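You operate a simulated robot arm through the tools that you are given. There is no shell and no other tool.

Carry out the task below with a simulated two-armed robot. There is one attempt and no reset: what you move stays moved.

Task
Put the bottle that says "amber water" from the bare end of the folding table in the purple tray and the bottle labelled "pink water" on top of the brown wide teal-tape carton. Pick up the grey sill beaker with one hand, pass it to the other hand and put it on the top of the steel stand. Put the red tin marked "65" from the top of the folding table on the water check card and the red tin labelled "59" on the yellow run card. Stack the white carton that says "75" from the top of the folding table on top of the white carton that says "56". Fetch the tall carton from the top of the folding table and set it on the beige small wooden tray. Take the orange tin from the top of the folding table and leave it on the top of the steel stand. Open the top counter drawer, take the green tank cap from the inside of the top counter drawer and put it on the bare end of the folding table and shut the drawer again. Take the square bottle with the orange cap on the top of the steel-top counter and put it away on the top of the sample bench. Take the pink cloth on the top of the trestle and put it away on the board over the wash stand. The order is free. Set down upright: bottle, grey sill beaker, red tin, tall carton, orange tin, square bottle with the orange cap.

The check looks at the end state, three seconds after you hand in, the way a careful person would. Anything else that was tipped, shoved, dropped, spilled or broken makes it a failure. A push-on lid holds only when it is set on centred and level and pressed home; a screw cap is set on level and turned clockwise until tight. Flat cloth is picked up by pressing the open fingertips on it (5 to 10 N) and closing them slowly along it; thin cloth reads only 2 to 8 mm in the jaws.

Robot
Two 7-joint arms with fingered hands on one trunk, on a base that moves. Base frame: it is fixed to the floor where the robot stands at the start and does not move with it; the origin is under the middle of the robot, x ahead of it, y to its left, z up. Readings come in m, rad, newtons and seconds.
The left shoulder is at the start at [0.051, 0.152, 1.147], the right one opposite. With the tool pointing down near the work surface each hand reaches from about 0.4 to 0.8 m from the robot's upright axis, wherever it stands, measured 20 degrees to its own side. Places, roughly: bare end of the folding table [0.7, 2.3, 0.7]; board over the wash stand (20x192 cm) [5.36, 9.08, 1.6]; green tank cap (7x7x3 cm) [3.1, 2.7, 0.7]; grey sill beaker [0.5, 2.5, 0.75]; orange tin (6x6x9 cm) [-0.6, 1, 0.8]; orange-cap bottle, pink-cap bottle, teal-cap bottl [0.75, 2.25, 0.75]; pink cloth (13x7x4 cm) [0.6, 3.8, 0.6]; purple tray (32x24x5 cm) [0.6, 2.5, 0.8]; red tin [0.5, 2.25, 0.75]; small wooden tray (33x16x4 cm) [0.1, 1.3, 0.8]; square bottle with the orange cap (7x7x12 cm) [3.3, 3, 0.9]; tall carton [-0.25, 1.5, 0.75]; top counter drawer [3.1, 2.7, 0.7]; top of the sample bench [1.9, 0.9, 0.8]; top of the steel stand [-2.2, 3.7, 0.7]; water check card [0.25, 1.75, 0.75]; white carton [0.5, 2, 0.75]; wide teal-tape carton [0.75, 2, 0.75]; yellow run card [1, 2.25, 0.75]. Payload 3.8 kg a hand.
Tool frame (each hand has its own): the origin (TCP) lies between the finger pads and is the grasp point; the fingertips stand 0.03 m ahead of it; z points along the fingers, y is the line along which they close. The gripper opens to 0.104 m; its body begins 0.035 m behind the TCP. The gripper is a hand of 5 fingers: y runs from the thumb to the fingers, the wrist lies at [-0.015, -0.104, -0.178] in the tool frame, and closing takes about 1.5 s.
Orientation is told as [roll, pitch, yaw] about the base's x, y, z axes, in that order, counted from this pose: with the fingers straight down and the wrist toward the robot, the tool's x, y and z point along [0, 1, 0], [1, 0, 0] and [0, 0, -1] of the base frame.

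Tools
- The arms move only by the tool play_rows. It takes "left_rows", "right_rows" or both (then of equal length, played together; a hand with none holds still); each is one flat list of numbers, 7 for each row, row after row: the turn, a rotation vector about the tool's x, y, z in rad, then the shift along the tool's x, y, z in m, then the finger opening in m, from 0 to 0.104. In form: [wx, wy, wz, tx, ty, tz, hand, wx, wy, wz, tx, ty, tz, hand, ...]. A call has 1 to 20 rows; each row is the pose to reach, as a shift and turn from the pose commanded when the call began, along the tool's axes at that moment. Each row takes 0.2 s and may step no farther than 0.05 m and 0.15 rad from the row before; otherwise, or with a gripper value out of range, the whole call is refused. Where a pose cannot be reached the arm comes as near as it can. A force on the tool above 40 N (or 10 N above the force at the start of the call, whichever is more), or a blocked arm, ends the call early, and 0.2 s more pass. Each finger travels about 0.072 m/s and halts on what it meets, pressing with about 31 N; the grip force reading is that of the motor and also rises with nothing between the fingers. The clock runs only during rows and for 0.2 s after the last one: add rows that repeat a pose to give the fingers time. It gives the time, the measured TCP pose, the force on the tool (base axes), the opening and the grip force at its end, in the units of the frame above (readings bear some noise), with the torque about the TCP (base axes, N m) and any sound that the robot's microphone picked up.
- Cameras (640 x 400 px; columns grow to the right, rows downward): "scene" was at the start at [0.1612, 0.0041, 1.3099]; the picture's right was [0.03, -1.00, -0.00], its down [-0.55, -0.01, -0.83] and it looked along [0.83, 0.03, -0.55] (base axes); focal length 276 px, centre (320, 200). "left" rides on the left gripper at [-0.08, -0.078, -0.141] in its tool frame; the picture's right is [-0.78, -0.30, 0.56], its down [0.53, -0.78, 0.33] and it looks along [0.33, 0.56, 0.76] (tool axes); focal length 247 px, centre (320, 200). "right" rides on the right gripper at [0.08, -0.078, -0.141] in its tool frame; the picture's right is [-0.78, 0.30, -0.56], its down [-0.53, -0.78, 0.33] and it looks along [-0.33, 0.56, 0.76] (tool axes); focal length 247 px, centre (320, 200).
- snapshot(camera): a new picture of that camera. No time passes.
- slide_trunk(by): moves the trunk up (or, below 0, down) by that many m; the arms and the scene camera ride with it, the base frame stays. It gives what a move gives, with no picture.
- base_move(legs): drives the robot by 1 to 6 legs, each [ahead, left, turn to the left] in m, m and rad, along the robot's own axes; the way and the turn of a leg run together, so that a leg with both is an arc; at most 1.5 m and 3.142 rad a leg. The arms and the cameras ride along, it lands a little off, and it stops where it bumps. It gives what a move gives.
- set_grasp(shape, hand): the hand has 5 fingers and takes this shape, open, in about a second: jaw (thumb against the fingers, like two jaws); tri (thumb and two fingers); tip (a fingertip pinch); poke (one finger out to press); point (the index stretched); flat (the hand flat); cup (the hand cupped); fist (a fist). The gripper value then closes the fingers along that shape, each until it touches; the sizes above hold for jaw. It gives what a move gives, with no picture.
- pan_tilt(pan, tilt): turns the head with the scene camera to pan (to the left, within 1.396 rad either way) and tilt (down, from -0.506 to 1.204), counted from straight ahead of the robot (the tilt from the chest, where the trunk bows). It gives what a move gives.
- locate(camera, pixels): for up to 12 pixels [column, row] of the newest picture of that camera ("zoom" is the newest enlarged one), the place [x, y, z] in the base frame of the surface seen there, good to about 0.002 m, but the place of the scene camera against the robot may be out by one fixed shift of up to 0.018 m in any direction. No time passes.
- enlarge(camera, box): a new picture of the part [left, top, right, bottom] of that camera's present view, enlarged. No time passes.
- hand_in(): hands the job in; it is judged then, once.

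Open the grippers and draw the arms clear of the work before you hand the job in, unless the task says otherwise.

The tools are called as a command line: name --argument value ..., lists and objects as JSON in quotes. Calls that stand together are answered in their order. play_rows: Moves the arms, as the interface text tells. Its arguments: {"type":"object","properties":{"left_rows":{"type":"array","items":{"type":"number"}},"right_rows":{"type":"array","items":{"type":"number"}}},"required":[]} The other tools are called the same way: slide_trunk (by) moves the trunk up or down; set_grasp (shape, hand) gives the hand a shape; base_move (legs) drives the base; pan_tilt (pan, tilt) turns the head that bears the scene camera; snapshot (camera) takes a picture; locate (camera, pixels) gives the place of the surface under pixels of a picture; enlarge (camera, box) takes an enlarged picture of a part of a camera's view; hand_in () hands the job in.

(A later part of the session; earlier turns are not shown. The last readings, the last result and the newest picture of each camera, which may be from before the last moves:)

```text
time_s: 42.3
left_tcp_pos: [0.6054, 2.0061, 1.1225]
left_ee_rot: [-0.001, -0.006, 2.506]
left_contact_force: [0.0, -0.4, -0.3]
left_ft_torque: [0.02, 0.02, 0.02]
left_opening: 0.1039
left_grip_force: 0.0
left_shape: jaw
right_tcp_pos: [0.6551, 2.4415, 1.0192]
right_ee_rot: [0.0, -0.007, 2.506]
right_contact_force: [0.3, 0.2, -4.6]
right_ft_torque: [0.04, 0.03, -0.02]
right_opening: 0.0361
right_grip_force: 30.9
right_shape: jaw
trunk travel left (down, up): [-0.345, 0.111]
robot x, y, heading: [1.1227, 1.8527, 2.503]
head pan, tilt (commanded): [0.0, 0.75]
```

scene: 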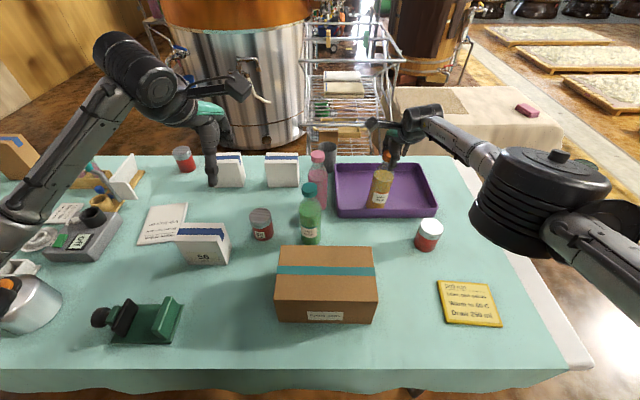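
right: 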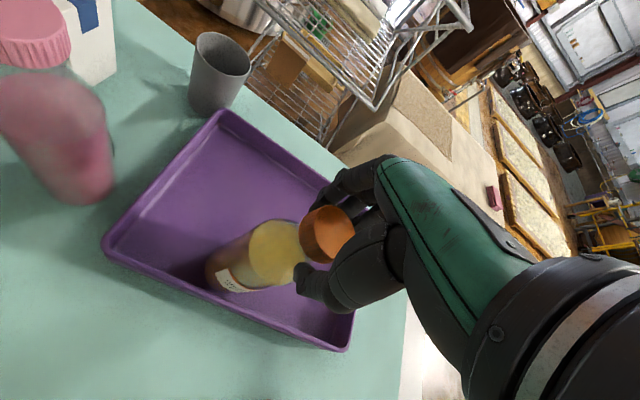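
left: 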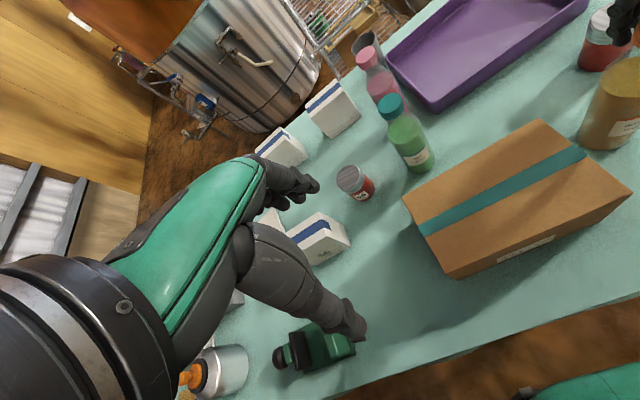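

Now TCP is at o≈0.52, well inside the tray. I lower in steps to about z 0.948 and check contact.

play_rows --right_rows '[0, 0, 0, 0, 0, 0.03, 0, 0, 0, 0, 0, 0, 0.055, 0, 0, 0, 0, 0, 0, 0.064, 0, 0, 0, 0, 0, 0, 0.068, 0, 0, 0, 0, 0, 0, 0.07, 0]'

snapshot --camera "right"

```text
time_s: 43.5
left_tcp_pos: [0.6017, 2.0068, 1.1222]
left_ee_rot: [-0.003, -0.003, 2.507]
left_contact_force: [0.2, -0.6, -1.4]
left_ft_torque: [-0.01, -0.04, 0.02]
left_opening: 0.1035
left_grip_force: 0.0
left_shape: jaw
right_tcp_pos: [0.6509, 2.4439, 0.9486]
right_ee_rot: [0.003, -0.008, 2.508]
right_contact_force: [1.0, -0.7, 15.1]
right_ft_torque: [0.03, -0.03, 0.03]
right_opening: 0.0364
right_grip_force: 31.0
right_shape: jaw
trunk travel left (down, up): [-0.345, 0.111]
robot x, y, heading: [1.1224, 1.8518, 2.503]
head pan, tilt (commanded): [0.0, 0.75]
```

```text
taken
```

right: 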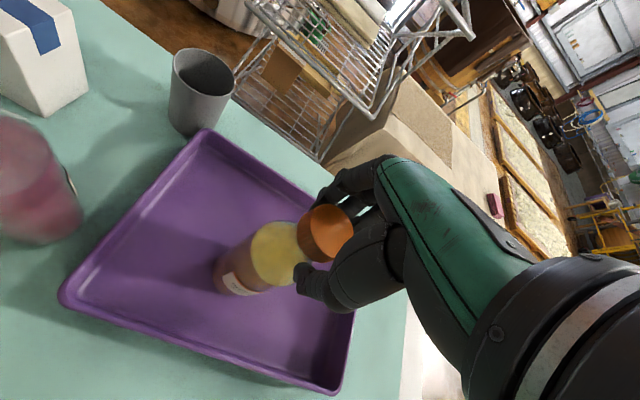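

Floor contact at the same height confirms it stands on the tray floor. I ease up 2 mm, open the fingers, and rise.

play_rows --right_rows '[0, 0, 0, 0, 0, -0.002, 0, 0, 0, 0, 0, 0, -0.002, 0.045, 0, 0, 0, 0, 0, -0.002, 0.07, 0, 0, 0, 0, 0, -0.002, 0.104, 0, 0, 0, 0, 0, -0.002, 0.104, 0, 0, 0, 0, 0, -0.03, 0.104, 0, 0, 0, 0, 0, -0.07, 0.104, 0, 0, 0, 0, 0, -0.11, 0.104, 0, 0, 0, 0, 0, -0.14, 0.104]'

snapshot --camera "right"

snapshot --camera "scene"

```text
time_s: 45.5
left_tcp_pos: [0.5993, 2.0086, 1.1195]
left_ee_rot: [0.001, 0.0, 2.506]
left_contact_force: [0.3, 0.3, -0.2]
left_ft_torque: [-0.02, -0.01, 0.06]
left_opening: 0.1038
left_grip_force: 0.2
left_shape: jaw
right_tcp_pos: [0.6517, 2.443, 1.0838]
right_ee_rot: [0.0, 0.001, 2.507]
right_contact_force: [0.7, -0.6, -0.5]
right_ft_torque: [0.01, 0.02, 0.0]
right_opening: 0.1036
right_grip_force: 0.0
right_shape: jaw
trunk travel left (down, up): [-0.345, 0.111]
robot x, y, heading: [1.1161, 1.8509, 2.504]
head pan, tilt (commanded): [0.0, 0.75]
```

```text
taken
```

right: 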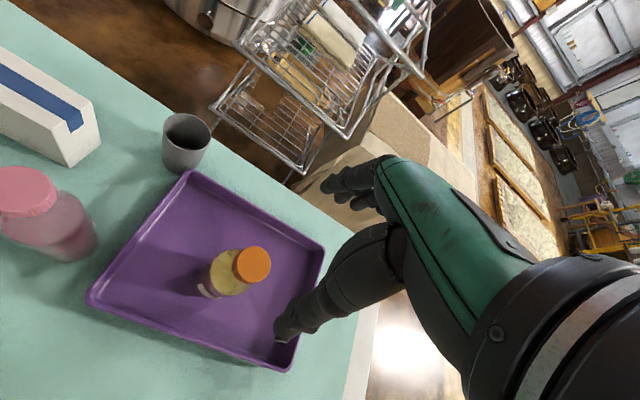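

```text
taken
```

scene: 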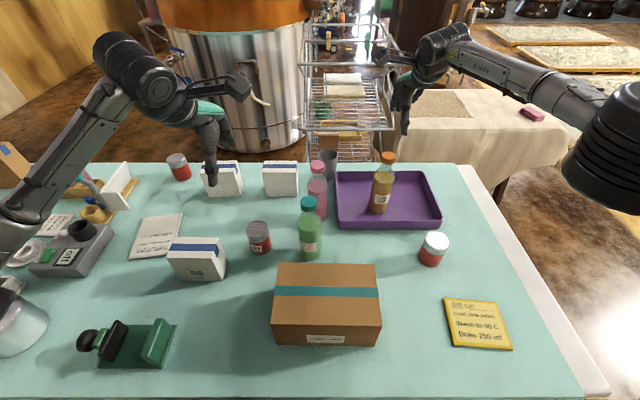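

The amber bottle stands upright in the tray at (380,190). Next the pink bottle: I bring the right hand above it at travel height and look.

play_rows --right_rows '[0, 0, 0, 0.04, -0.008, 0, 0.104, 0, 0, 0, 0.08, -0.016, 0, 0.104, 0, 0, 0, 0.12, -0.024, 0, 0.104, 0, 0, 0, 0.16, -0.032, 0, 0.104, 0, 0, 0, 0.2, -0.041, 0, 0.104, 0, 0, 0, 0.2, -0.041, 0, 0.104]'

snapshot --camera "right"

enlarge --camera "right" --box '[200, 180, 360, 300]'

```text
time_s: 46.9
left_tcp_pos: [0.599, 2.0107, 1.1188]
left_ee_rot: [0.001, 0.0, 2.507]
left_contact_force: [-0.3, 0.1, -0.1]
left_ft_torque: [-0.02, 0.0, 0.03]
left_opening: 0.1038
left_grip_force: 0.1
left_shape: jaw
right_tcp_pos: [0.566, 2.2587, 1.0862]
right_ee_rot: [0.002, 0.0, 2.506]
right_contact_force: [-0.7, -0.1, -0.1]
right_ft_torque: [0.0, 0.0, 0.0]
right_opening: 0.1037
right_grip_force: 0.0
right_shape: jaw
trunk travel left (down, up): [-0.345, 0.111]
robot x, y, heading: [1.1218, 1.8546, 2.504]
head pan, tilt (commanded): [0.0, 0.75]
```

```text
taken
```

right: 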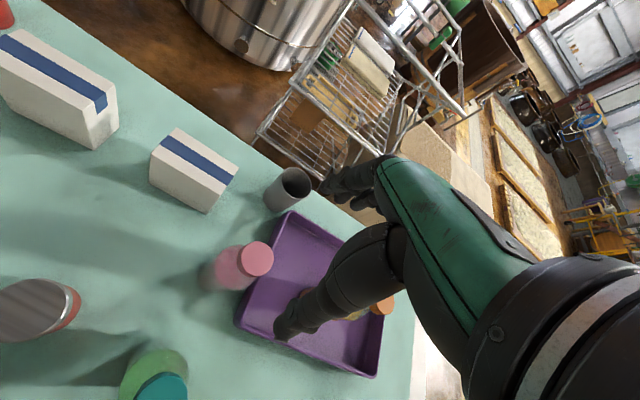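

```text
3.33 times, centred on (280, 240) of right
```

zoom: 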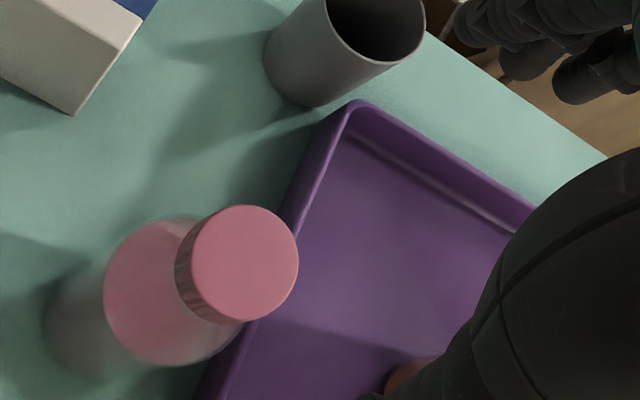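

Cap visible at zoom (244,263); I locate its rim.

locate --camera "zoom" --pixels '[[244, 263], [195, 250], [294, 268], [244, 212], [244, 315], [375, 25], [340, 10], [420, 40], [300, 80]]'

```text
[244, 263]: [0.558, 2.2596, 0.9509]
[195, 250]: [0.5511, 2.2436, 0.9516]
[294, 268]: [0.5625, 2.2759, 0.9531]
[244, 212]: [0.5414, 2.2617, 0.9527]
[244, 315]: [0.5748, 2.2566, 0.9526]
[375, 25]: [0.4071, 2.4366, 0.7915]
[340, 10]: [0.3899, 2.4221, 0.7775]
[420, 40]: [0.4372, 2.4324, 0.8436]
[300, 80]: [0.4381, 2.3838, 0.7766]
```

Pink cap centre is (0.558,2.260,0.952). I correct, descend and grip it, then lift 15 cm.

play_rows --right_rows '[0, 0, 0, 0.004, 0.007, 0.03, 0.104, 0, 0, 0, 0.004, 0.007, 0.07, 0.104, 0, 0, 0, 0.004, 0.007, 0.11, 0.104, 0, 0, 0, 0.004, 0.007, 0.147, 0.104, 0, 0, 0, 0.004, 0.007, 0.147, 0.08, 0, 0, 0, 0.004, 0.007, 0.147, 0.06, 0, 0, 0, 0.004, 0.007, 0.147, 0.045, 0, 0, 0, 0.004, 0.007, 0.147, 0.03, 0, 0, 0, 0.004, 0.007, 0.147, 0.01, 0, 0, 0, 0.004, 0.007, 0.147, 0, 0, 0, 0, 0.004, 0.007, 0.147, 0, 0, 0, 0, 0.004, 0.007, 0.147, 0]'

snapshot --camera "right"

```text
time_s: 49.5
left_tcp_pos: [0.5994, 2.0101, 1.1192]
left_ee_rot: [-0.001, 0.0, 2.507]
left_contact_force: [0.2, 0.4, 1.0]
left_ft_torque: [0.03, 0.01, 0.04]
left_opening: 0.1035
left_grip_force: 0.0
left_shape: jaw
right_tcp_pos: [0.561, 2.2601, 0.9399]
right_ee_rot: [0.0, 0.003, 2.505]
right_contact_force: [0.5, 1.1, 0.0]
right_ft_torque: [0.01, -0.03, 0.0]
right_opening: 0.0364
right_grip_force: 31.0
right_shape: jaw
right hand out of reach, approached as far as the arm can: row 4, 5, 6, 7, 8, 9, 10, 11, 12
trunk travel left (down, up): [-0.345, 0.111]
robot x, y, heading: [1.1223, 1.8477, 2.51]
head pan, tilt (commanded): [0.0, 0.75]
```

```text
taken
```

right: 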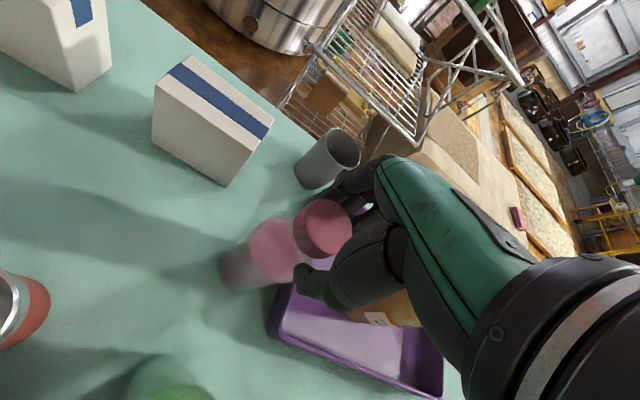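

Gripped (0.036 m). I lift 22 cm so the bottle clears its neighbours, then move it right and back, away from the teal bottle.

play_rows --right_rows '[0, 0, 0, 0, 0, -0.02, 0, 0, 0, 0, 0, 0, -0.06, 0, 0, 0, 0, 0, 0, -0.1, 0, 0, 0, 0, 0, 0, -0.14, 0, 0, 0, 0, 0, 0, -0.18, 0, 0, 0, 0, 0, 0, -0.22, 0, 0, 0, 0, -0.04, 0, -0.22, 0, 0, 0, 0, -0.08, 0, -0.22, 0, 0, 0, 0, -0.09, -0.04, -0.22, 0, 0, 0, 0, -0.09, -0.08, -0.22, 0, 0, 0, 0, -0.09, -0.12, -0.22, 0, 0, 0, 0, -0.09, -0.15, -0.22, 0, 0, 0, 0, -0.09, -0.15, -0.22, 0]'

base_move --legs '[[-0.12, 0, 0]]'

snapshot --camera "right"

snapshot --camera "scene"

```text
time_s: 52.3
left_tcp_pos: [0.6004, 2.0094, 1.1197]
left_ee_rot: [-0.001, 0.001, 2.508]
left_contact_force: [0.3, 0.3, 0.7]
left_ft_torque: [0.01, 0.02, -0.02]
left_opening: 0.1036
left_grip_force: 0.1
left_shape: jaw
right_tcp_pos: [0.7375, 2.2424, 1.1604]
right_ee_rot: [0.001, -0.001, 2.506]
right_contact_force: [0.4, 0.7, -0.2]
right_ft_torque: [0.02, 0.02, 0.01]
right_opening: 0.0244
right_grip_force: 30.9
right_shape: jaw
trunk travel left (down, up): [-0.345, 0.111]
robot x, y, heading: [1.1183, 1.8532, 2.505]
head pan, tilt (commanded): [0.0, 0.75]
```

```text
time_s: 53.6
left_tcp_pos: [0.6951, 1.9393, 1.12]
left_ee_rot: [-0.001, 0.002, 2.508]
left_contact_force: [0.2, -0.2, -0.9]
left_ft_torque: [0.02, -0.01, 0.06]
left_opening: 0.1034
left_grip_force: 0.1
left_shape: jaw
right_tcp_pos: [0.8302, 2.1729, 1.159]
right_ee_rot: [0.0, 0.0, 2.508]
right_contact_force: [0.9, 0.3, -0.7]
right_ft_torque: [0.04, 0.01, 0.02]
right_opening: 0.0243
right_grip_force: 31.2
right_shape: jaw
trunk travel left (down, up): [-0.345, 0.111]
robot x, y, heading: [1.215, 1.7801, 2.51]
head pan, tilt (commanded): [0.0, 0.75]
```

```text
taken
```

right: 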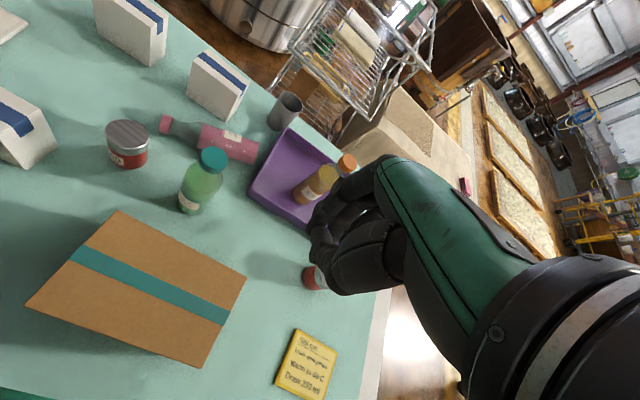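

```text
taken
```

scene: 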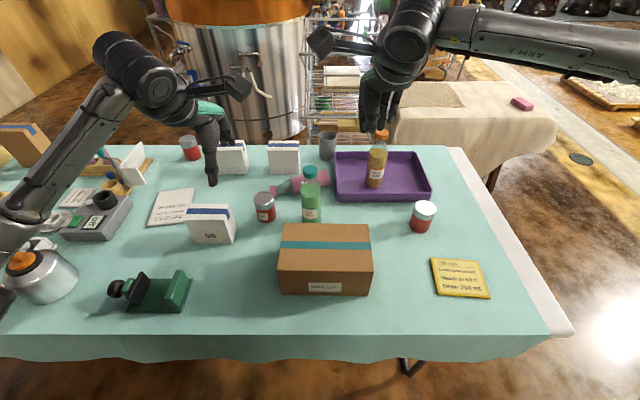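

The pink bottle slipped from the grip: it now lies on its side at (215,140) in the wrist view, between the tin and the tray. I inspect closely before picking it up by the body.

enlarge --camera "right" --box '[90, 70, 350, 230]'

enlarge --camera "scene" --box '[230, 120, 450, 240]'

locate --camera "right" --pixels '[[168, 124], [185, 130], [210, 137], [225, 142], [240, 147], [256, 152], [213, 158], [127, 132], [217, 85], [130, 25]]'

```text
2.46 times, centred on (220, 150) of right
```

zoom: 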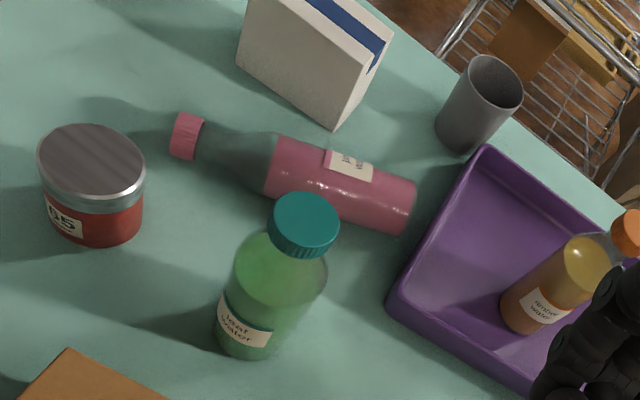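

```text
2.91 times, centred on (340, 180) of scene
```

zoom: 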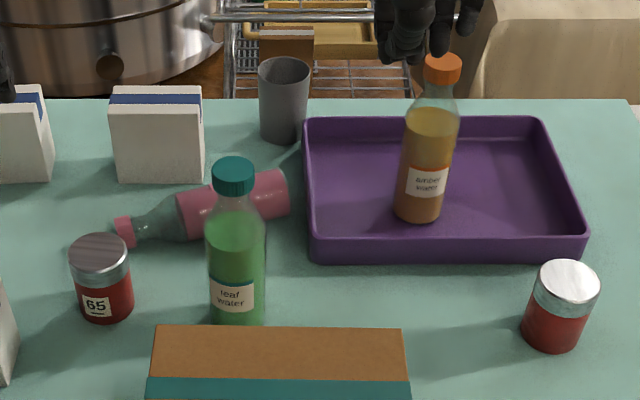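

```text
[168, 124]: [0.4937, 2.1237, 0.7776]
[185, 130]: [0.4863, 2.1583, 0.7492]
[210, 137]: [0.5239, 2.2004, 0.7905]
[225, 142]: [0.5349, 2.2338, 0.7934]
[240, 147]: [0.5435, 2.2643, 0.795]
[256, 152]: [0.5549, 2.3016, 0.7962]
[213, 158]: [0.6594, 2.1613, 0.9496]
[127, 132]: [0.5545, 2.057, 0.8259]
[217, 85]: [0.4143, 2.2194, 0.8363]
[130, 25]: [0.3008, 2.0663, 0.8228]
```

I measure the fallen bottle's outline and gaps to the white carton and tray in the zoomed wrist view.

enlarge --camera "right" --box '[150, 90, 290, 190]'

locate --camera "zoom" --pixels '[[250, 60], [270, 80], [320, 150], [340, 170], [360, 190], [440, 180], [436, 200], [420, 235], [300, 125], [200, 60], [110, 130], [460, 160]]'

```text
4.00 times, centred on (220, 140) of right
```

zoom: 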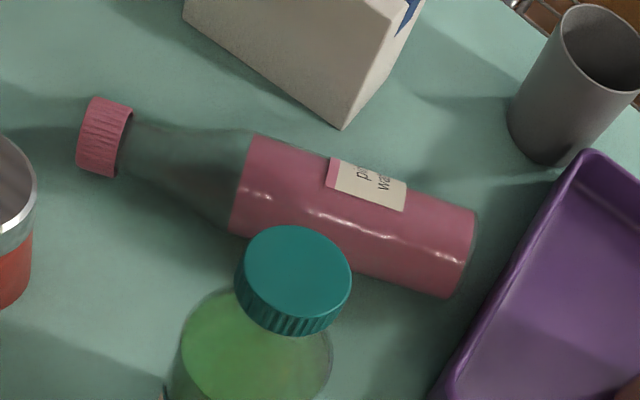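

```text
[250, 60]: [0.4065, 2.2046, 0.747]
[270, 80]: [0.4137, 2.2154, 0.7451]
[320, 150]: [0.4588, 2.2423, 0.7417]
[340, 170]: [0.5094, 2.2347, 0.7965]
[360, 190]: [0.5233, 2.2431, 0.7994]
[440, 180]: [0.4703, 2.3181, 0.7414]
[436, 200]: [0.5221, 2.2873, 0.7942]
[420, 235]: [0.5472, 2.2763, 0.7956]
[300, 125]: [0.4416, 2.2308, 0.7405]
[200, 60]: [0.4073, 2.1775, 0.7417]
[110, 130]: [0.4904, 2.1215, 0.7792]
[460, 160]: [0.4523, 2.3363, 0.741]
```

The bottle (Ø≈0.058 m) lies with cap at (0.49,2.12), base near (0.56,2.31), gap to the carton ≈5 cm. I drive left/forward to put it in the right arm's best zone, lower the trunk and reopen the hand.

base_move --legs '[[0.1, 0.14, 0]]'

slide_trunk --by -0.1

play_rows --right_rows '[0, 0, 0, 0, 0, 0, 0.05, 0, 0, 0, 0, 0.03, 0, 0.08, 0, 0, 0, 0, 0.06, 0, 0.104, 0, 0, -0.1, 0, 0.08, 0, 0.104, 0, 0, -0.2, 0, 0.08, 0, 0.104, 0, 0, -0.337, 0, 0.08, 0, 0.104, 0, 0, -0.337, 0, 0.08, 0, 0.104]'

snapshot --camera "right"

```text
time_s: 55.0
left_tcp_pos: [0.5341, 1.888, 1.1214]
left_ee_rot: [0.002, -0.003, 2.506]
left_contact_force: [0.6, 0.4, 0.5]
left_ft_torque: [0.02, 0.04, 0.02]
left_opening: 0.1037
left_grip_force: 0.1
left_shape: jaw
right_tcp_pos: [0.6698, 2.1203, 1.1607]
right_ee_rot: [0.002, -0.001, 2.506]
right_contact_force: [0.4, 0.3, 0.3]
right_ft_torque: [0.01, 0.03, -0.03]
right_opening: 0.0244
right_grip_force: 30.7
right_shape: jaw
trunk travel left (down, up): [-0.345, 0.111]
robot x, y, heading: [1.0507, 1.728, 2.51]
head pan, tilt (commanded): [0.0, 0.75]
```

```text
time_s: 56.4
left_tcp_pos: [0.5301, 1.8864, 1.0202]
left_ee_rot: [0.0, -0.002, 2.507]
left_contact_force: [-0.4, -0.2, 0.4]
left_ft_torque: [-0.01, -0.01, -0.03]
left_opening: 0.1039
left_grip_force: 0.0
left_shape: jaw
right_tcp_pos: [0.6677, 2.1198, 1.0601]
right_ee_rot: [-0.001, 0.0, 2.507]
right_contact_force: [-0.1, -0.3, -0.4]
right_ft_torque: [0.01, 0.0, -0.02]
right_opening: 0.0242
right_grip_force: 31.6
right_shape: jaw
trunk travel left (down, up): [-0.245, 0.211]
robot x, y, heading: [1.0506, 1.7335, 2.511]
head pan, tilt (commanded): [0.0, 0.75]
```

```text
time_s: 58.0
left_tcp_pos: [0.5303, 1.8863, 1.0191]
left_ee_rot: [0.0, 0.001, 2.507]
left_contact_force: [-0.3, -0.2, 1.0]
left_ft_torque: [-0.02, 0.0, -0.01]
left_opening: 0.1034
left_grip_force: 0.1
left_shape: jaw
right_tcp_pos: [0.6029, 2.1666, 1.0606]
right_ee_rot: [-0.001, 0.0, 2.844]
right_contact_force: [1.3, -0.3, 0.0]
right_ft_torque: [0.0, 0.01, 0.01]
right_opening: 0.1037
right_grip_force: 0.1
right_shape: jaw
trunk travel left (down, up): [-0.245, 0.211]
robot x, y, heading: [1.0512, 1.726, 2.502]
head pan, tilt (commanded): [0.0, 0.75]
```

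```text
taken
```

right: 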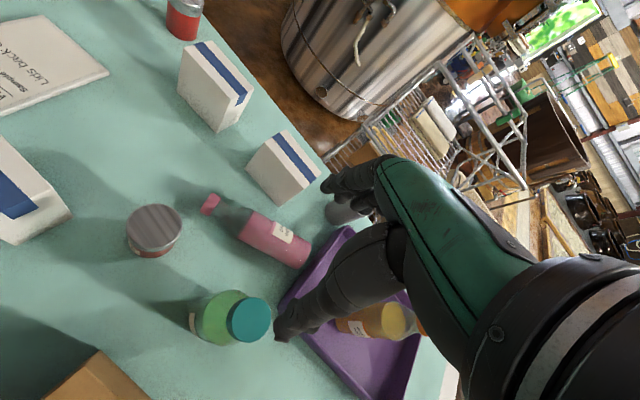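

I locate the bottle's outline precisely from this view.

enlarge --camera "right" --box '[190, 150, 350, 290]'

```text
2.86 times, centred on (270, 220) of right
```

zoom: 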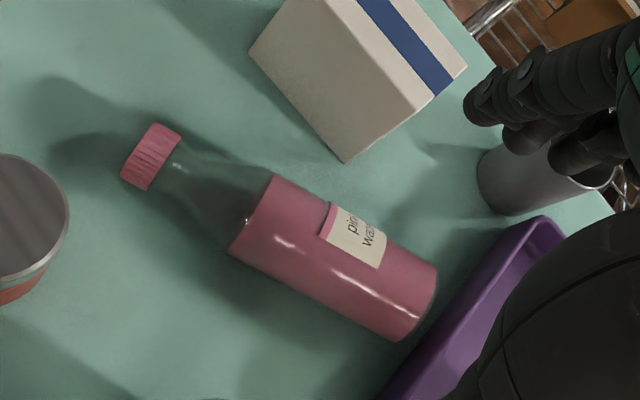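

locate --camera "zoom" --pixels '[[150, 158], [250, 215], [290, 237], [330, 262], [370, 283], [410, 305], [380, 235], [345, 315], [430, 290], [344, 160], [355, 245], [390, 340]]'

```text
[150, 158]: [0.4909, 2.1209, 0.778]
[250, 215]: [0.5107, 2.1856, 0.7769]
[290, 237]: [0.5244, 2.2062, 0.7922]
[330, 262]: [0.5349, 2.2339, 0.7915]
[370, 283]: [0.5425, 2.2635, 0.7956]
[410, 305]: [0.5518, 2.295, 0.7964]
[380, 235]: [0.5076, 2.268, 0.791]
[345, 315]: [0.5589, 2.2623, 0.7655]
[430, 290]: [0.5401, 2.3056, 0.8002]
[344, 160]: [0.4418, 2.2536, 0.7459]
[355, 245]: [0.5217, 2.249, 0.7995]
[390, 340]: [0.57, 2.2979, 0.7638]
```

Bottle axis runs at angle 1.26 rad through (0.530,2.271); base end (0.543,2.313). I'll grip 8 cm from the base, with a slight tilt so the wrist clears the teal bottle; first to 10 cm above.

play_rows --right_rows '[0.07, 0, 0, -0.014, 0.035, 0, 0.095, 0.14, 0, 0, -0.028, 0.07, 0, 0.095, 0.2, 0, 0, -0.0424, 0.1012, 0, 0.095, 0.2, 0, 0, -0.0424, 0.1012, 0.04, 0.095, 0.2, 0, 0, -0.0424, 0.1012, 0.08, 0.095, 0.2, 0, 0, -0.0424, 0.1012, 0.12, 0.095, 0.2, 0, 0, -0.0424, 0.1012, 0.16, 0.095, 0.2, 0, 0, -0.0424, 0.1012, 0.18, 0.095, 0.2, 0, 0, -0.0424, 0.1012, 0.18, 0.095]'

snapshot --camera "right"

snapshot --camera "scene"

```text
time_s: 60.0
left_tcp_pos: [0.5316, 1.8871, 1.021]
left_ee_rot: [-0.001, -0.002, 2.505]
left_contact_force: [0.3, 0.2, 0.4]
left_ft_torque: [0.01, -0.03, 0.03]
left_opening: 0.1037
left_grip_force: 0.1
left_shape: jaw
right_tcp_pos: [0.5329, 2.206, 0.8941]
right_ee_rot: [-0.003, 0.197, 2.84]
right_contact_force: [0.7, 0.4, -0.6]
right_ft_torque: [0.02, -0.04, -0.02]
right_opening: 0.0948
right_grip_force: 0.0
right_shape: jaw
right hand out of reach, approached as far as the arm can: row 3, 4, 5, 6, 7, 8, 9
trunk travel left (down, up): [-0.245, 0.211]
robot x, y, heading: [1.0562, 1.7327, 2.506]
head pan, tilt (commanded): [0.0, 0.75]
```

```text
taken
```

right: 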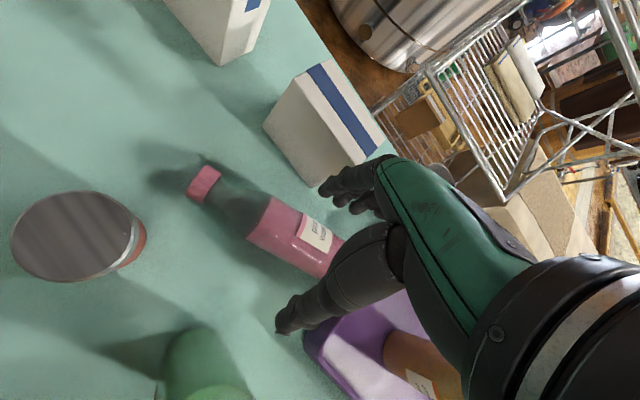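

```text
taken
```

scene: 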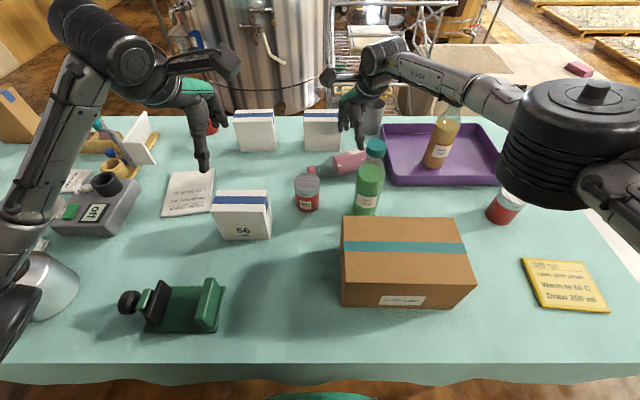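

The arm falls 3.4 cm short. I check the elbow's height over the tin at (505,205) before nudging the base.

locate --camera "scene" --pixels '[[540, 180], [520, 170], [575, 200], [600, 190], [508, 195], [480, 95], [440, 85], [395, 60]]'

```text
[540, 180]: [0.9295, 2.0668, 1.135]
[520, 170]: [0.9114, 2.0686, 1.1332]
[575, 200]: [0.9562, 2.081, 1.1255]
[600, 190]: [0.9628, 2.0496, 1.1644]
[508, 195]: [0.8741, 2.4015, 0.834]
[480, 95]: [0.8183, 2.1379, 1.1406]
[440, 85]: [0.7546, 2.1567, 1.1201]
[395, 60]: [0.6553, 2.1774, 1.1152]
```

Elbow is above 1.1 m, safe. I raise both hands, lower the trunk 8 cm to straighten the arm, and nudge the base 2 cm forward and right.

play_rows --right_rows '[0, 0, 0, 0, 0, -0.04, 0.095, 0, 0, 0, 0, 0, -0.08, 0.095, 0, 0, 0, 0, 0, -0.08, 0.095]' --left_rows '[0, 0, 0, 0, 0, -0.04, 0.104, 0, 0, 0, 0, 0, -0.08, 0.104, 0, 0, 0, 0, 0, -0.08, 0.104]'

slide_trunk --by -0.08

base_move --legs '[[0.02, -0.015, 0]]'

snapshot --camera "right"

```text
time_s: 60.8
left_tcp_pos: [0.5297, 1.8857, 1.0992]
left_ee_rot: [-0.002, 0.001, 2.507]
left_contact_force: [-0.2, 1.0, 0.0]
left_ft_torque: [-0.01, -0.03, 0.02]
left_opening: 0.1038
left_grip_force: 0.2
left_shape: jaw
right_tcp_pos: [0.5252, 2.2028, 0.9683]
right_ee_rot: [-0.001, 0.199, 2.841]
right_contact_force: [-0.8, -0.2, 0.1]
right_ft_torque: [-0.03, -0.01, 0.01]
right_opening: 0.0951
right_grip_force: 0.1
right_shape: jaw
right hand out of reach, approached as far as the arm can: row 1, 2, 3
trunk travel left (down, up): [-0.245, 0.211]
robot x, y, heading: [1.0484, 1.7298, 2.509]
head pan, tilt (commanded): [0.0, 0.75]
```

```text
time_s: 62.0
left_tcp_pos: [0.5314, 1.8873, 1.0213]
left_ee_rot: [0.001, -0.002, 2.505]
left_contact_force: [-0.5, -0.2, 0.0]
left_ft_torque: [-0.02, -0.02, 0.0]
left_opening: 0.1035
left_grip_force: 0.1
left_shape: jaw
right_tcp_pos: [0.526, 2.205, 0.887]
right_ee_rot: [0.0, 0.199, 2.845]
right_contact_force: [1.0, -0.3, 0.6]
right_ft_torque: [0.0, 0.01, 0.05]
right_opening: 0.0951
right_grip_force: 0.2
right_shape: jaw
trunk travel left (down, up): [-0.165, 0.291]
robot x, y, heading: [1.0519, 1.73, 2.511]
head pan, tilt (commanded): [0.0, 0.75]
```

```text
time_s: 62.8
left_tcp_pos: [0.5244, 1.9094, 1.021]
left_ee_rot: [-0.001, -0.003, 2.506]
left_contact_force: [0.6, -0.4, 0.3]
left_ft_torque: [0.06, 0.05, 0.0]
left_opening: 0.1036
left_grip_force: 0.1
left_shape: jaw
right_tcp_pos: [0.5208, 2.226, 0.8885]
right_ee_rot: [-0.001, 0.199, 2.843]
right_contact_force: [-0.9, 0.0, -0.2]
right_ft_torque: [0.04, -0.01, 0.0]
right_opening: 0.0948
right_grip_force: 0.1
right_shape: jaw
trunk travel left (down, up): [-0.165, 0.291]
robot x, y, heading: [1.0458, 1.7552, 2.51]
head pan, tilt (commanded): [0.0, 0.75]
```

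```text
taken
```

right: 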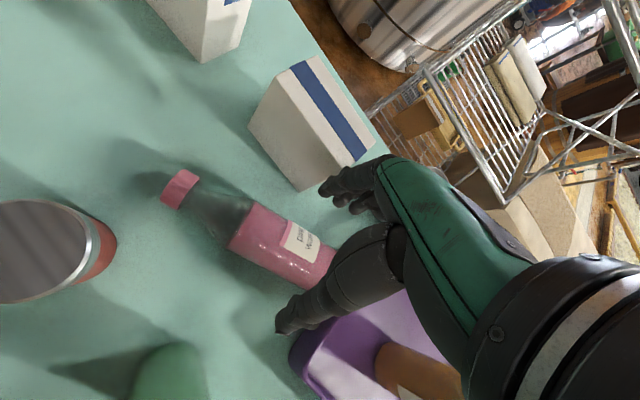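

Now above the bottle; I descend to z≈0.785 with the fingers straddling the body and check forces.

play_rows --right_rows '[0, 0, 0, -0.005, 0.009, 0.035, 0.095, 0, 0, 0, -0.0099, 0.018, 0.07, 0.095, 0, 0, 0, -0.0099, 0.0256, 0.09, 0.095, 0, 0, 0, -0.0099, 0.0256, 0.1004, 0.095, 0, 0, 0, -0.0099, 0.0256, 0.1004, 0.095]'

snapshot --camera "right"

snapshot --camera "scene"

```text
time_s: 64.0
left_tcp_pos: [0.5236, 1.9106, 1.0197]
left_ee_rot: [0.001, 0.0, 2.505]
left_contact_force: [0.2, -0.7, -0.1]
left_ft_torque: [0.0, 0.0, 0.02]
left_opening: 0.1038
left_grip_force: 0.1
left_shape: jaw
right_tcp_pos: [0.515, 2.238, 0.7832]
right_ee_rot: [-0.001, 0.202, 2.844]
right_contact_force: [-0.1, -0.4, -0.3]
right_ft_torque: [-0.01, -0.05, -0.01]
right_opening: 0.0952
right_grip_force: 0.1
right_shape: jaw
trunk travel left (down, up): [-0.165, 0.291]
robot x, y, heading: [1.045, 1.7552, 2.508]
head pan, tilt (commanded): [0.0, 0.75]
```

```text
taken
```

right: 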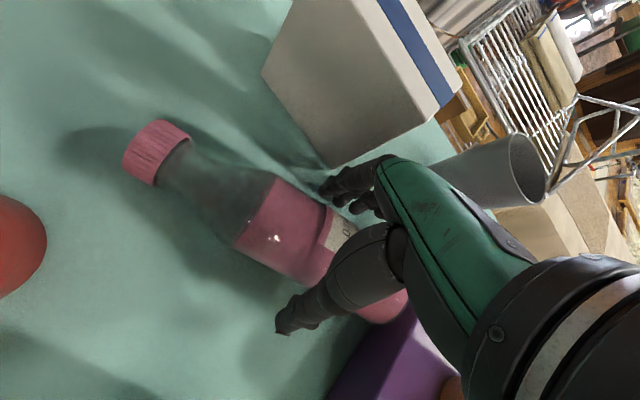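

```text
taken
```

scene: 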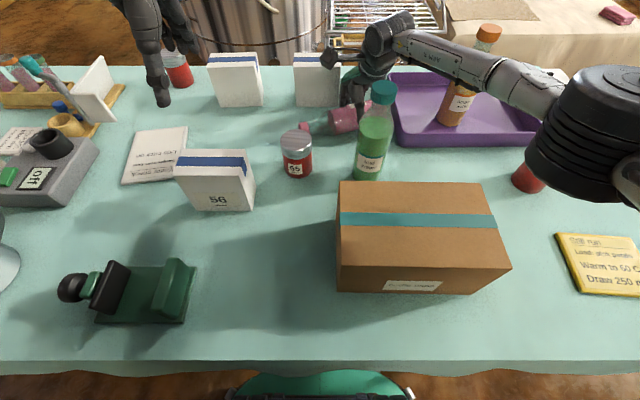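

The bottle body lies between fingers (345,190) and thumb (285,325). I close the hand slowly.

play_rows --right_rows '[0, 0, 0, 0, 0, 0, 0.08, 0, 0, 0, 0, 0, 0, 0.068, 0, 0, 0, 0, 0, 0, 0.058, 0, 0, 0, 0, 0, 0, 0.048, 0, 0, 0, 0, 0, 0, 0.035, 0, 0, 0, 0, 0, 0, 0.02, 0, 0, 0, 0, 0, 0, 0.0, 0, 0, 0, 0, 0, 0, 0.0, 0, 0, 0, 0, 0, 0, 0.0]'

snapshot --camera "right"

```text
time_s: 66.0
left_tcp_pos: [0.523, 1.9102, 1.0199]
left_ee_rot: [0.001, -0.001, 2.505]
left_contact_force: [0.3, 1.2, -0.9]
left_ft_torque: [0.01, 0.0, 0.0]
left_opening: 0.1035
left_grip_force: 0.1
left_shape: jaw
right_tcp_pos: [0.5159, 2.2388, 0.7822]
right_ee_rot: [0.0, 0.202, 2.842]
right_contact_force: [0.9, 0.0, 0.5]
right_ft_torque: [-0.01, -0.03, 0.11]
right_opening: 0.0499
right_grip_force: 31.6
right_shape: jaw
trunk travel left (down, up): [-0.165, 0.291]
robot x, y, heading: [1.0414, 1.7524, 2.507]
head pan, tilt (commanded): [0.0, 0.75]
```

```text
taken
```

right: 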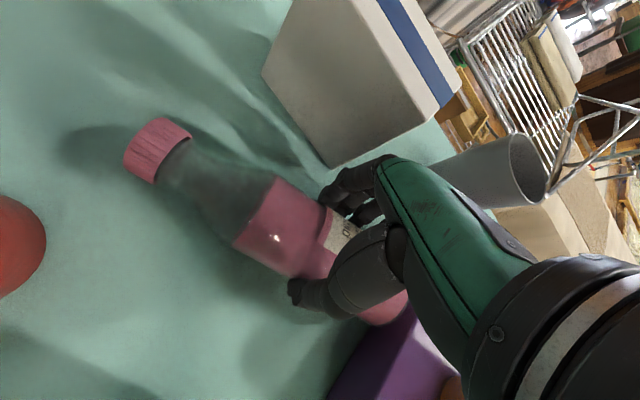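

Grip reads 0.050 m at 31 N. I lift gently 3 cm and check that the bottle comes along.

play_rows --right_rows '[0, 0, 0, 0, -0.001, -0.005, 0, 0, 0, 0, 0, -0.002, -0.01, 0, 0, 0, 0, 0, -0.004, -0.02, 0, 0, 0, 0, 0, -0.006, -0.03, 0, 0, 0, 0, 0, -0.006, -0.03, 0]'

snapshot --camera "right"

```text
time_s: 67.2
left_tcp_pos: [0.5231, 1.91, 1.0188]
left_ee_rot: [0.0, -0.001, 2.508]
left_contact_force: [0.0, 0.0, -0.5]
left_ft_torque: [-0.02, -0.02, 0.0]
left_opening: 0.1036
left_grip_force: 0.1
left_shape: jaw
right_tcp_pos: [0.5161, 2.2387, 0.8144]
right_ee_rot: [-0.001, 0.202, 2.842]
right_contact_force: [0.1, 1.4, -5.3]
right_ft_torque: [0.06, 0.01, -0.03]
right_opening: 0.0499
right_grip_force: 30.8
right_shape: jaw
trunk travel left (down, up): [-0.165, 0.291]
robot x, y, heading: [1.0425, 1.7522, 2.503]
head pan, tilt (commanded): [0.0, 0.75]
```

```text
taken
```

right: 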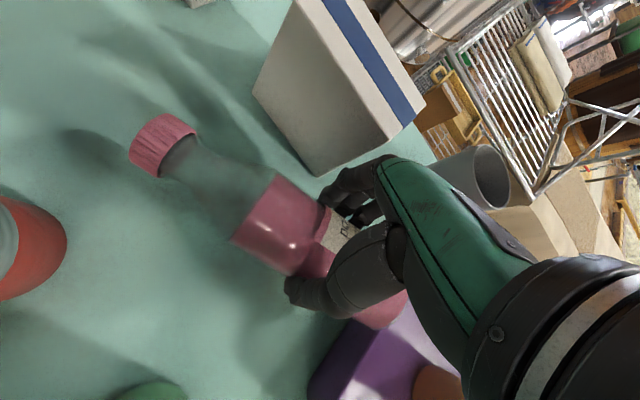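

The bottle is held (5.3 N). I raise the trunk 20 cm so it clears everything, then back off from the table.

slide_trunk --by 0.2

snapshot --camera "right"

base_move --legs '[[-0.17, 0, 0]]'

snapshot --camera "scene"

```text
time_s: 69.3
left_tcp_pos: [0.5232, 1.9102, 1.2192]
left_ee_rot: [0.0, 0.002, 2.505]
left_contact_force: [0.0, -0.3, 0.0]
left_ft_torque: [-0.02, 0.01, 0.03]
left_opening: 0.1036
left_grip_force: 0.0
left_shape: jaw
right_tcp_pos: [0.5229, 2.2343, 1.1172]
right_ee_rot: [-0.047, 0.068, 2.837]
right_contact_force: [-0.2, 0.4, -6.5]
right_ft_torque: [0.09, -0.04, 0.05]
right_opening: 0.05
right_grip_force: 31.1
right_shape: jaw
trunk travel left (down, up): [-0.365, 0.091]
robot x, y, heading: [1.0426, 1.751, 2.508]
head pan, tilt (commanded): [0.0, 0.75]
```

```text
taken
```

right: 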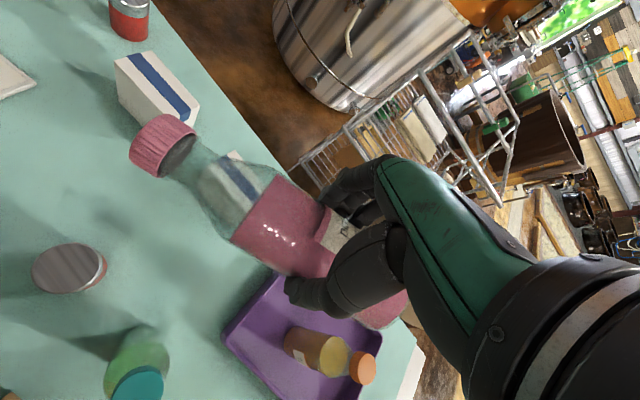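

```text
time_s: 70.8
left_tcp_pos: [0.6579, 1.8102, 1.2189]
left_ee_rot: [0.0, 0.005, 2.505]
left_contact_force: [-0.5, 0.8, -0.6]
left_ft_torque: [-0.05, 0.01, -0.01]
left_opening: 0.1036
left_grip_force: 0.0
left_shape: jaw
right_tcp_pos: [0.6603, 2.1322, 1.1148]
right_ee_rot: [-0.046, 0.07, 2.835]
right_contact_force: [0.4, -0.6, -5.8]
right_ft_torque: [0.1, -0.03, 0.02]
right_opening: 0.0498
right_grip_force: 31.3
right_shape: jaw
trunk travel left (down, up): [-0.365, 0.091]
robot x, y, heading: [1.1801, 1.6502, 2.512]
head pan, tilt (commanded): [0.0, 0.75]
```

```text
taken
```

scene: 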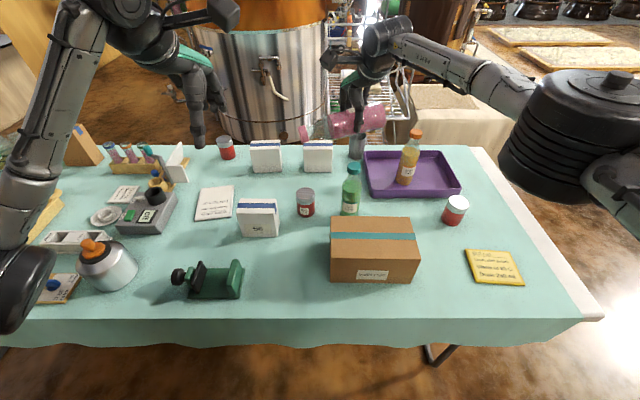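

The bottle is held level above the table, clear of everything. I level the hand and turn its yaw back, then rotate 90° about the tool y so the cap points up.

play_rows --right_rows '[-0.0233, 0.0153, 0.145, 0, -0.02, 0, 0, -0.0467, 0.0307, 0.29, 0, -0.04, 0, 0, -0.07, 0.046, 0.42, 0, -0.06, 0, 0, -0.07, 0.046, 0.42, 0, -0.06, 0, 0]'

play_rows --right_rows '[0, 0.14, 0, 0, 0, 0, 0, 0, 0.28, 0, 0, 0, 0, 0, 0, 0.42, 0, 0, 0, 0, 0, 0, 0.56, 0, 0, 0, 0, 0, 0, 0.7, 0, 0, 0, 0, 0, 0, 0.84, 0, 0, 0, 0, 0, 0, 0.98, 0, 0, 0, 0, 0, 0, 1.12, 0, 0, 0, 0, 0, 0, 1.26, 0, 0, 0, 0, 0, 0, 1.4, 0, 0, 0, 0, 0, 0, 1.5, 0, 0, 0, 0, 0, 0, 1.571, 0, 0, 0, 0, 0, 0, 1.571, 0, 0, 0, 0, 0]'

snapshot --camera "scene"

snapshot --camera "right"

```text
time_s: 71.8
left_tcp_pos: [0.6612, 1.8085, 1.2188]
left_ee_rot: [-0.001, 0.0, 2.505]
left_contact_force: [0.6, -0.6, 0.2]
left_ft_torque: [0.03, -0.05, -0.01]
left_opening: 0.1035
left_grip_force: 0.1
left_shape: jaw
right_tcp_pos: [0.7203, 2.1142, 1.1198]
right_ee_rot: [-0.01, -0.016, 2.417]
right_contact_force: [-0.5, -0.8, -6.3]
right_ft_torque: [0.08, -0.05, -0.02]
right_opening: 0.0498
right_grip_force: 31.1
right_shape: jaw
trunk travel left (down, up): [-0.365, 0.091]
robot x, y, heading: [1.1806, 1.653, 2.505]
head pan, tilt (commanded): [0.0, 0.75]
```

```text
time_s: 74.6
left_tcp_pos: [0.6621, 1.8084, 1.2191]
left_ee_rot: [0.0, 0.001, 2.507]
left_contact_force: [-0.1, -0.8, -0.7]
left_ft_torque: [-0.03, 0.0, 0.0]
left_opening: 0.1039
left_grip_force: 0.0
left_shape: jaw
right_tcp_pos: [0.7187, 2.1153, 1.1212]
right_ee_rot: [1.561, -0.015, 2.416]
right_contact_force: [0.5, 1.5, -6.0]
right_ft_torque: [0.07, -0.06, 0.01]
right_opening: 0.05
right_grip_force: 31.0
right_shape: jaw
trunk travel left (down, up): [-0.365, 0.091]
robot x, y, heading: [1.1833, 1.6467, 2.504]
head pan, tilt (commanded): [0.0, 0.75]
```

```text
taken
```

scene: 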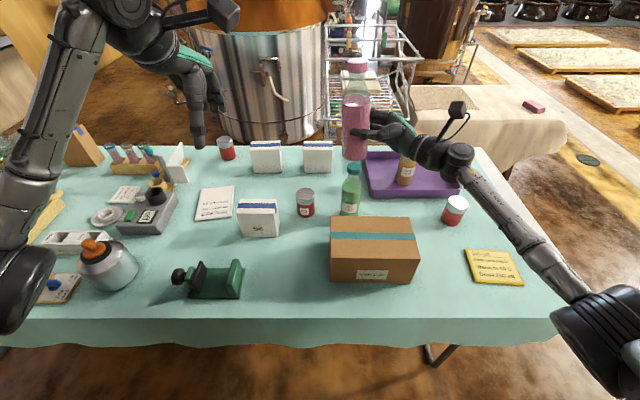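

```text
taken
```

right: 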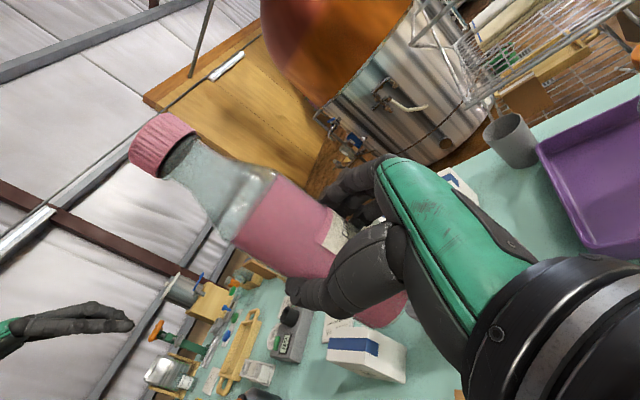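

The pink bottle is upright in the right hand. I carry it over the carton centre (0.832,2.083) and lower to ~1.5 cm above its top.

play_rows --right_rows '[0, 0.01, 0.005, 0, -0.035, -0.021, 0, 0, 0.01, 0.01, 0, -0.07, -0.042, 0, 0, 0.01, 0.015, 0, -0.1059, -0.063, 0, 0, 0.01, 0.015, -0.04, -0.1059, -0.063, 0, 0, 0.01, 0.015, -0.08, -0.1059, -0.063, 0, 0, 0.01, 0.015, -0.12, -0.1059, -0.063, 0, 0, 0.01, 0.015, -0.15, -0.1059, -0.063, 0, 0, 0.01, 0.015, -0.162, -0.1059, -0.063, 0, 0, 0.01, 0.015, -0.162, -0.1059, -0.063, 0]'

snapshot --camera "scene"

enlarge --camera "scene" --box '[290, 130, 470, 290]'

snapshot --camera "left"

```text
time_s: 76.6
left_tcp_pos: [0.6626, 1.8088, 1.2204]
left_ee_rot: [-0.001, -0.001, 2.507]
left_contact_force: [-0.4, 0.5, 0.0]
left_ft_torque: [0.02, -0.02, -0.02]
left_opening: 0.1037
left_grip_force: 0.1
left_shape: jaw
right_tcp_pos: [0.8397, 2.0938, 1.0395]
right_ee_rot: [1.569, 0.0, 2.419]
right_contact_force: [-0.3, 0.4, -5.3]
right_ft_torque: [0.08, -0.08, 0.01]
right_opening: 0.05
right_grip_force: 30.8
right_shape: jaw
right hand out of reach, approached as far as the arm can: row 6, 7, 8, 9
trunk travel left (down, up): [-0.365, 0.091]
robot x, y, heading: [1.1849, 1.6531, 2.505]
head pan, tilt (commanded): [0.0, 0.75]
```

```text
taken
```

scene: 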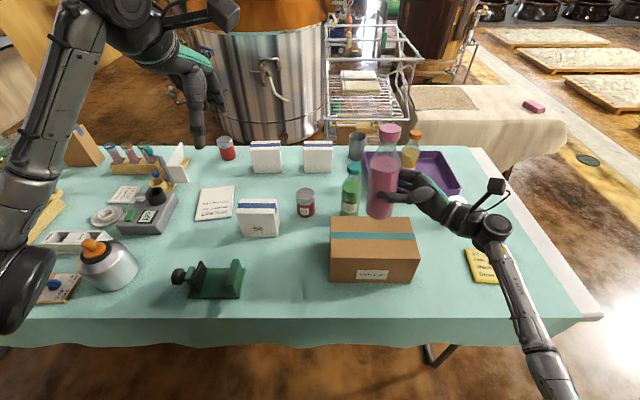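

```text
2.50 times, centred on (380, 210) of scene
```

zoom: 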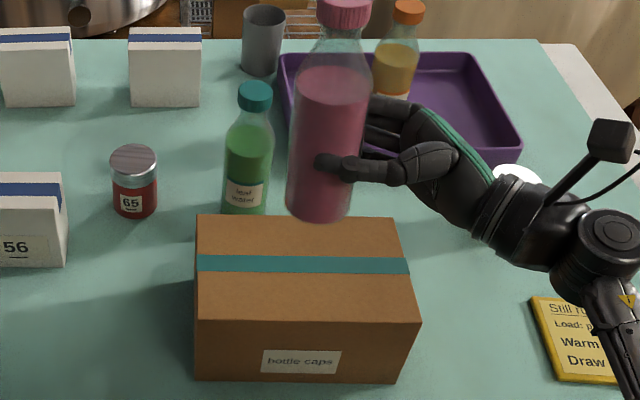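

```text
taken
```

left: 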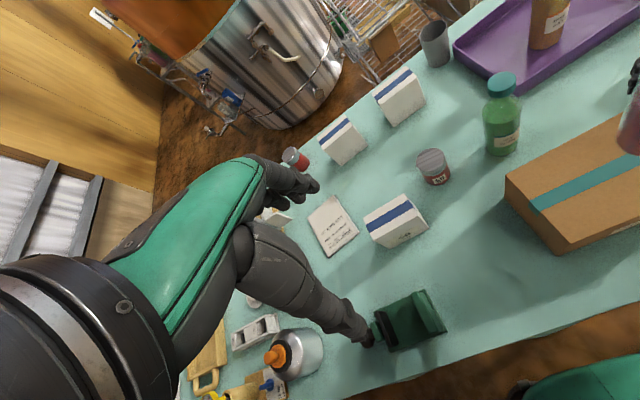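

The arm hit a limit at z≈1.04 (bottle bottom ≈0.96). I lower the trunk in small steps instead, watching the hand's height.

slide_trunk --by -0.03

```text
time_s: 77.3
left_tcp_pos: [0.6607, 1.8091, 1.19]
left_ee_rot: [0.0, 0.0, 2.507]
left_contact_force: [-0.8, -0.2, 0.1]
left_ft_torque: [0.03, 0.01, 0.0]
left_opening: 0.1036
left_grip_force: 0.1
left_shape: jaw
right_tcp_pos: [0.8412, 2.0929, 1.0093]
right_ee_rot: [1.569, -0.003, 2.419]
right_contact_force: [0.1, 0.2, -4.9]
right_ft_torque: [0.09, -0.05, -0.01]
right_opening: 0.05
right_grip_force: 30.5
right_shape: jaw
trunk travel left (down, up): [-0.335, 0.121]
robot x, y, heading: [1.1823, 1.6546, 2.505]
head pan, tilt (commanded): [0.0, 0.75]
```

It moves exactly 3 cm. I lower 5 cm more, leaving about 1.5 cm.

slide_trunk --by -0.05

snapshot --camera "scene"

enlarge --camera "scene" --box '[310, 110, 470, 270]'

```text
time_s: 78.3
left_tcp_pos: [0.6621, 1.8095, 1.1387]
left_ee_rot: [-0.001, 0.0, 2.506]
left_contact_force: [0.2, 0.2, -0.4]
left_ft_torque: [-0.03, -0.01, 0.01]
left_opening: 0.1037
left_grip_force: 0.0
left_shape: jaw
right_tcp_pos: [0.842, 2.0924, 0.9594]
right_ee_rot: [1.57, -0.002, 2.418]
right_contact_force: [0.3, 0.4, -4.7]
right_ft_torque: [0.1, -0.1, 0.02]
right_opening: 0.0501
right_grip_force: 30.6
right_shape: jaw
trunk travel left (down, up): [-0.285, 0.171]
robot x, y, heading: [1.1796, 1.6505, 2.506]
head pan, tilt (commanded): [0.0, 0.75]
```

```text
taken
```

scene: 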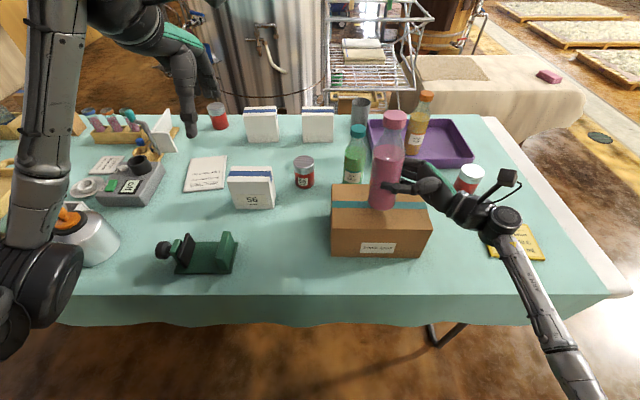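

```text
2.50 times, centred on (390, 190) of scene
```

zoom: 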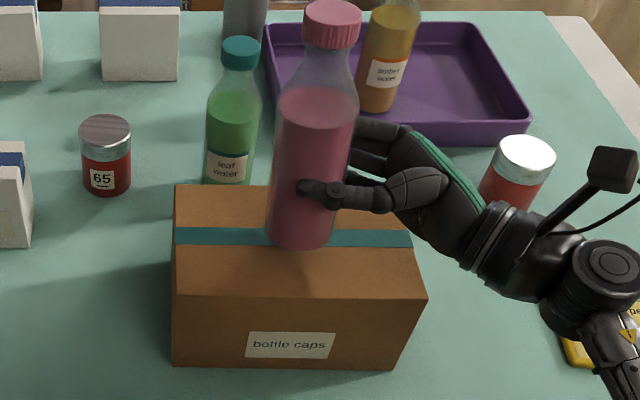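

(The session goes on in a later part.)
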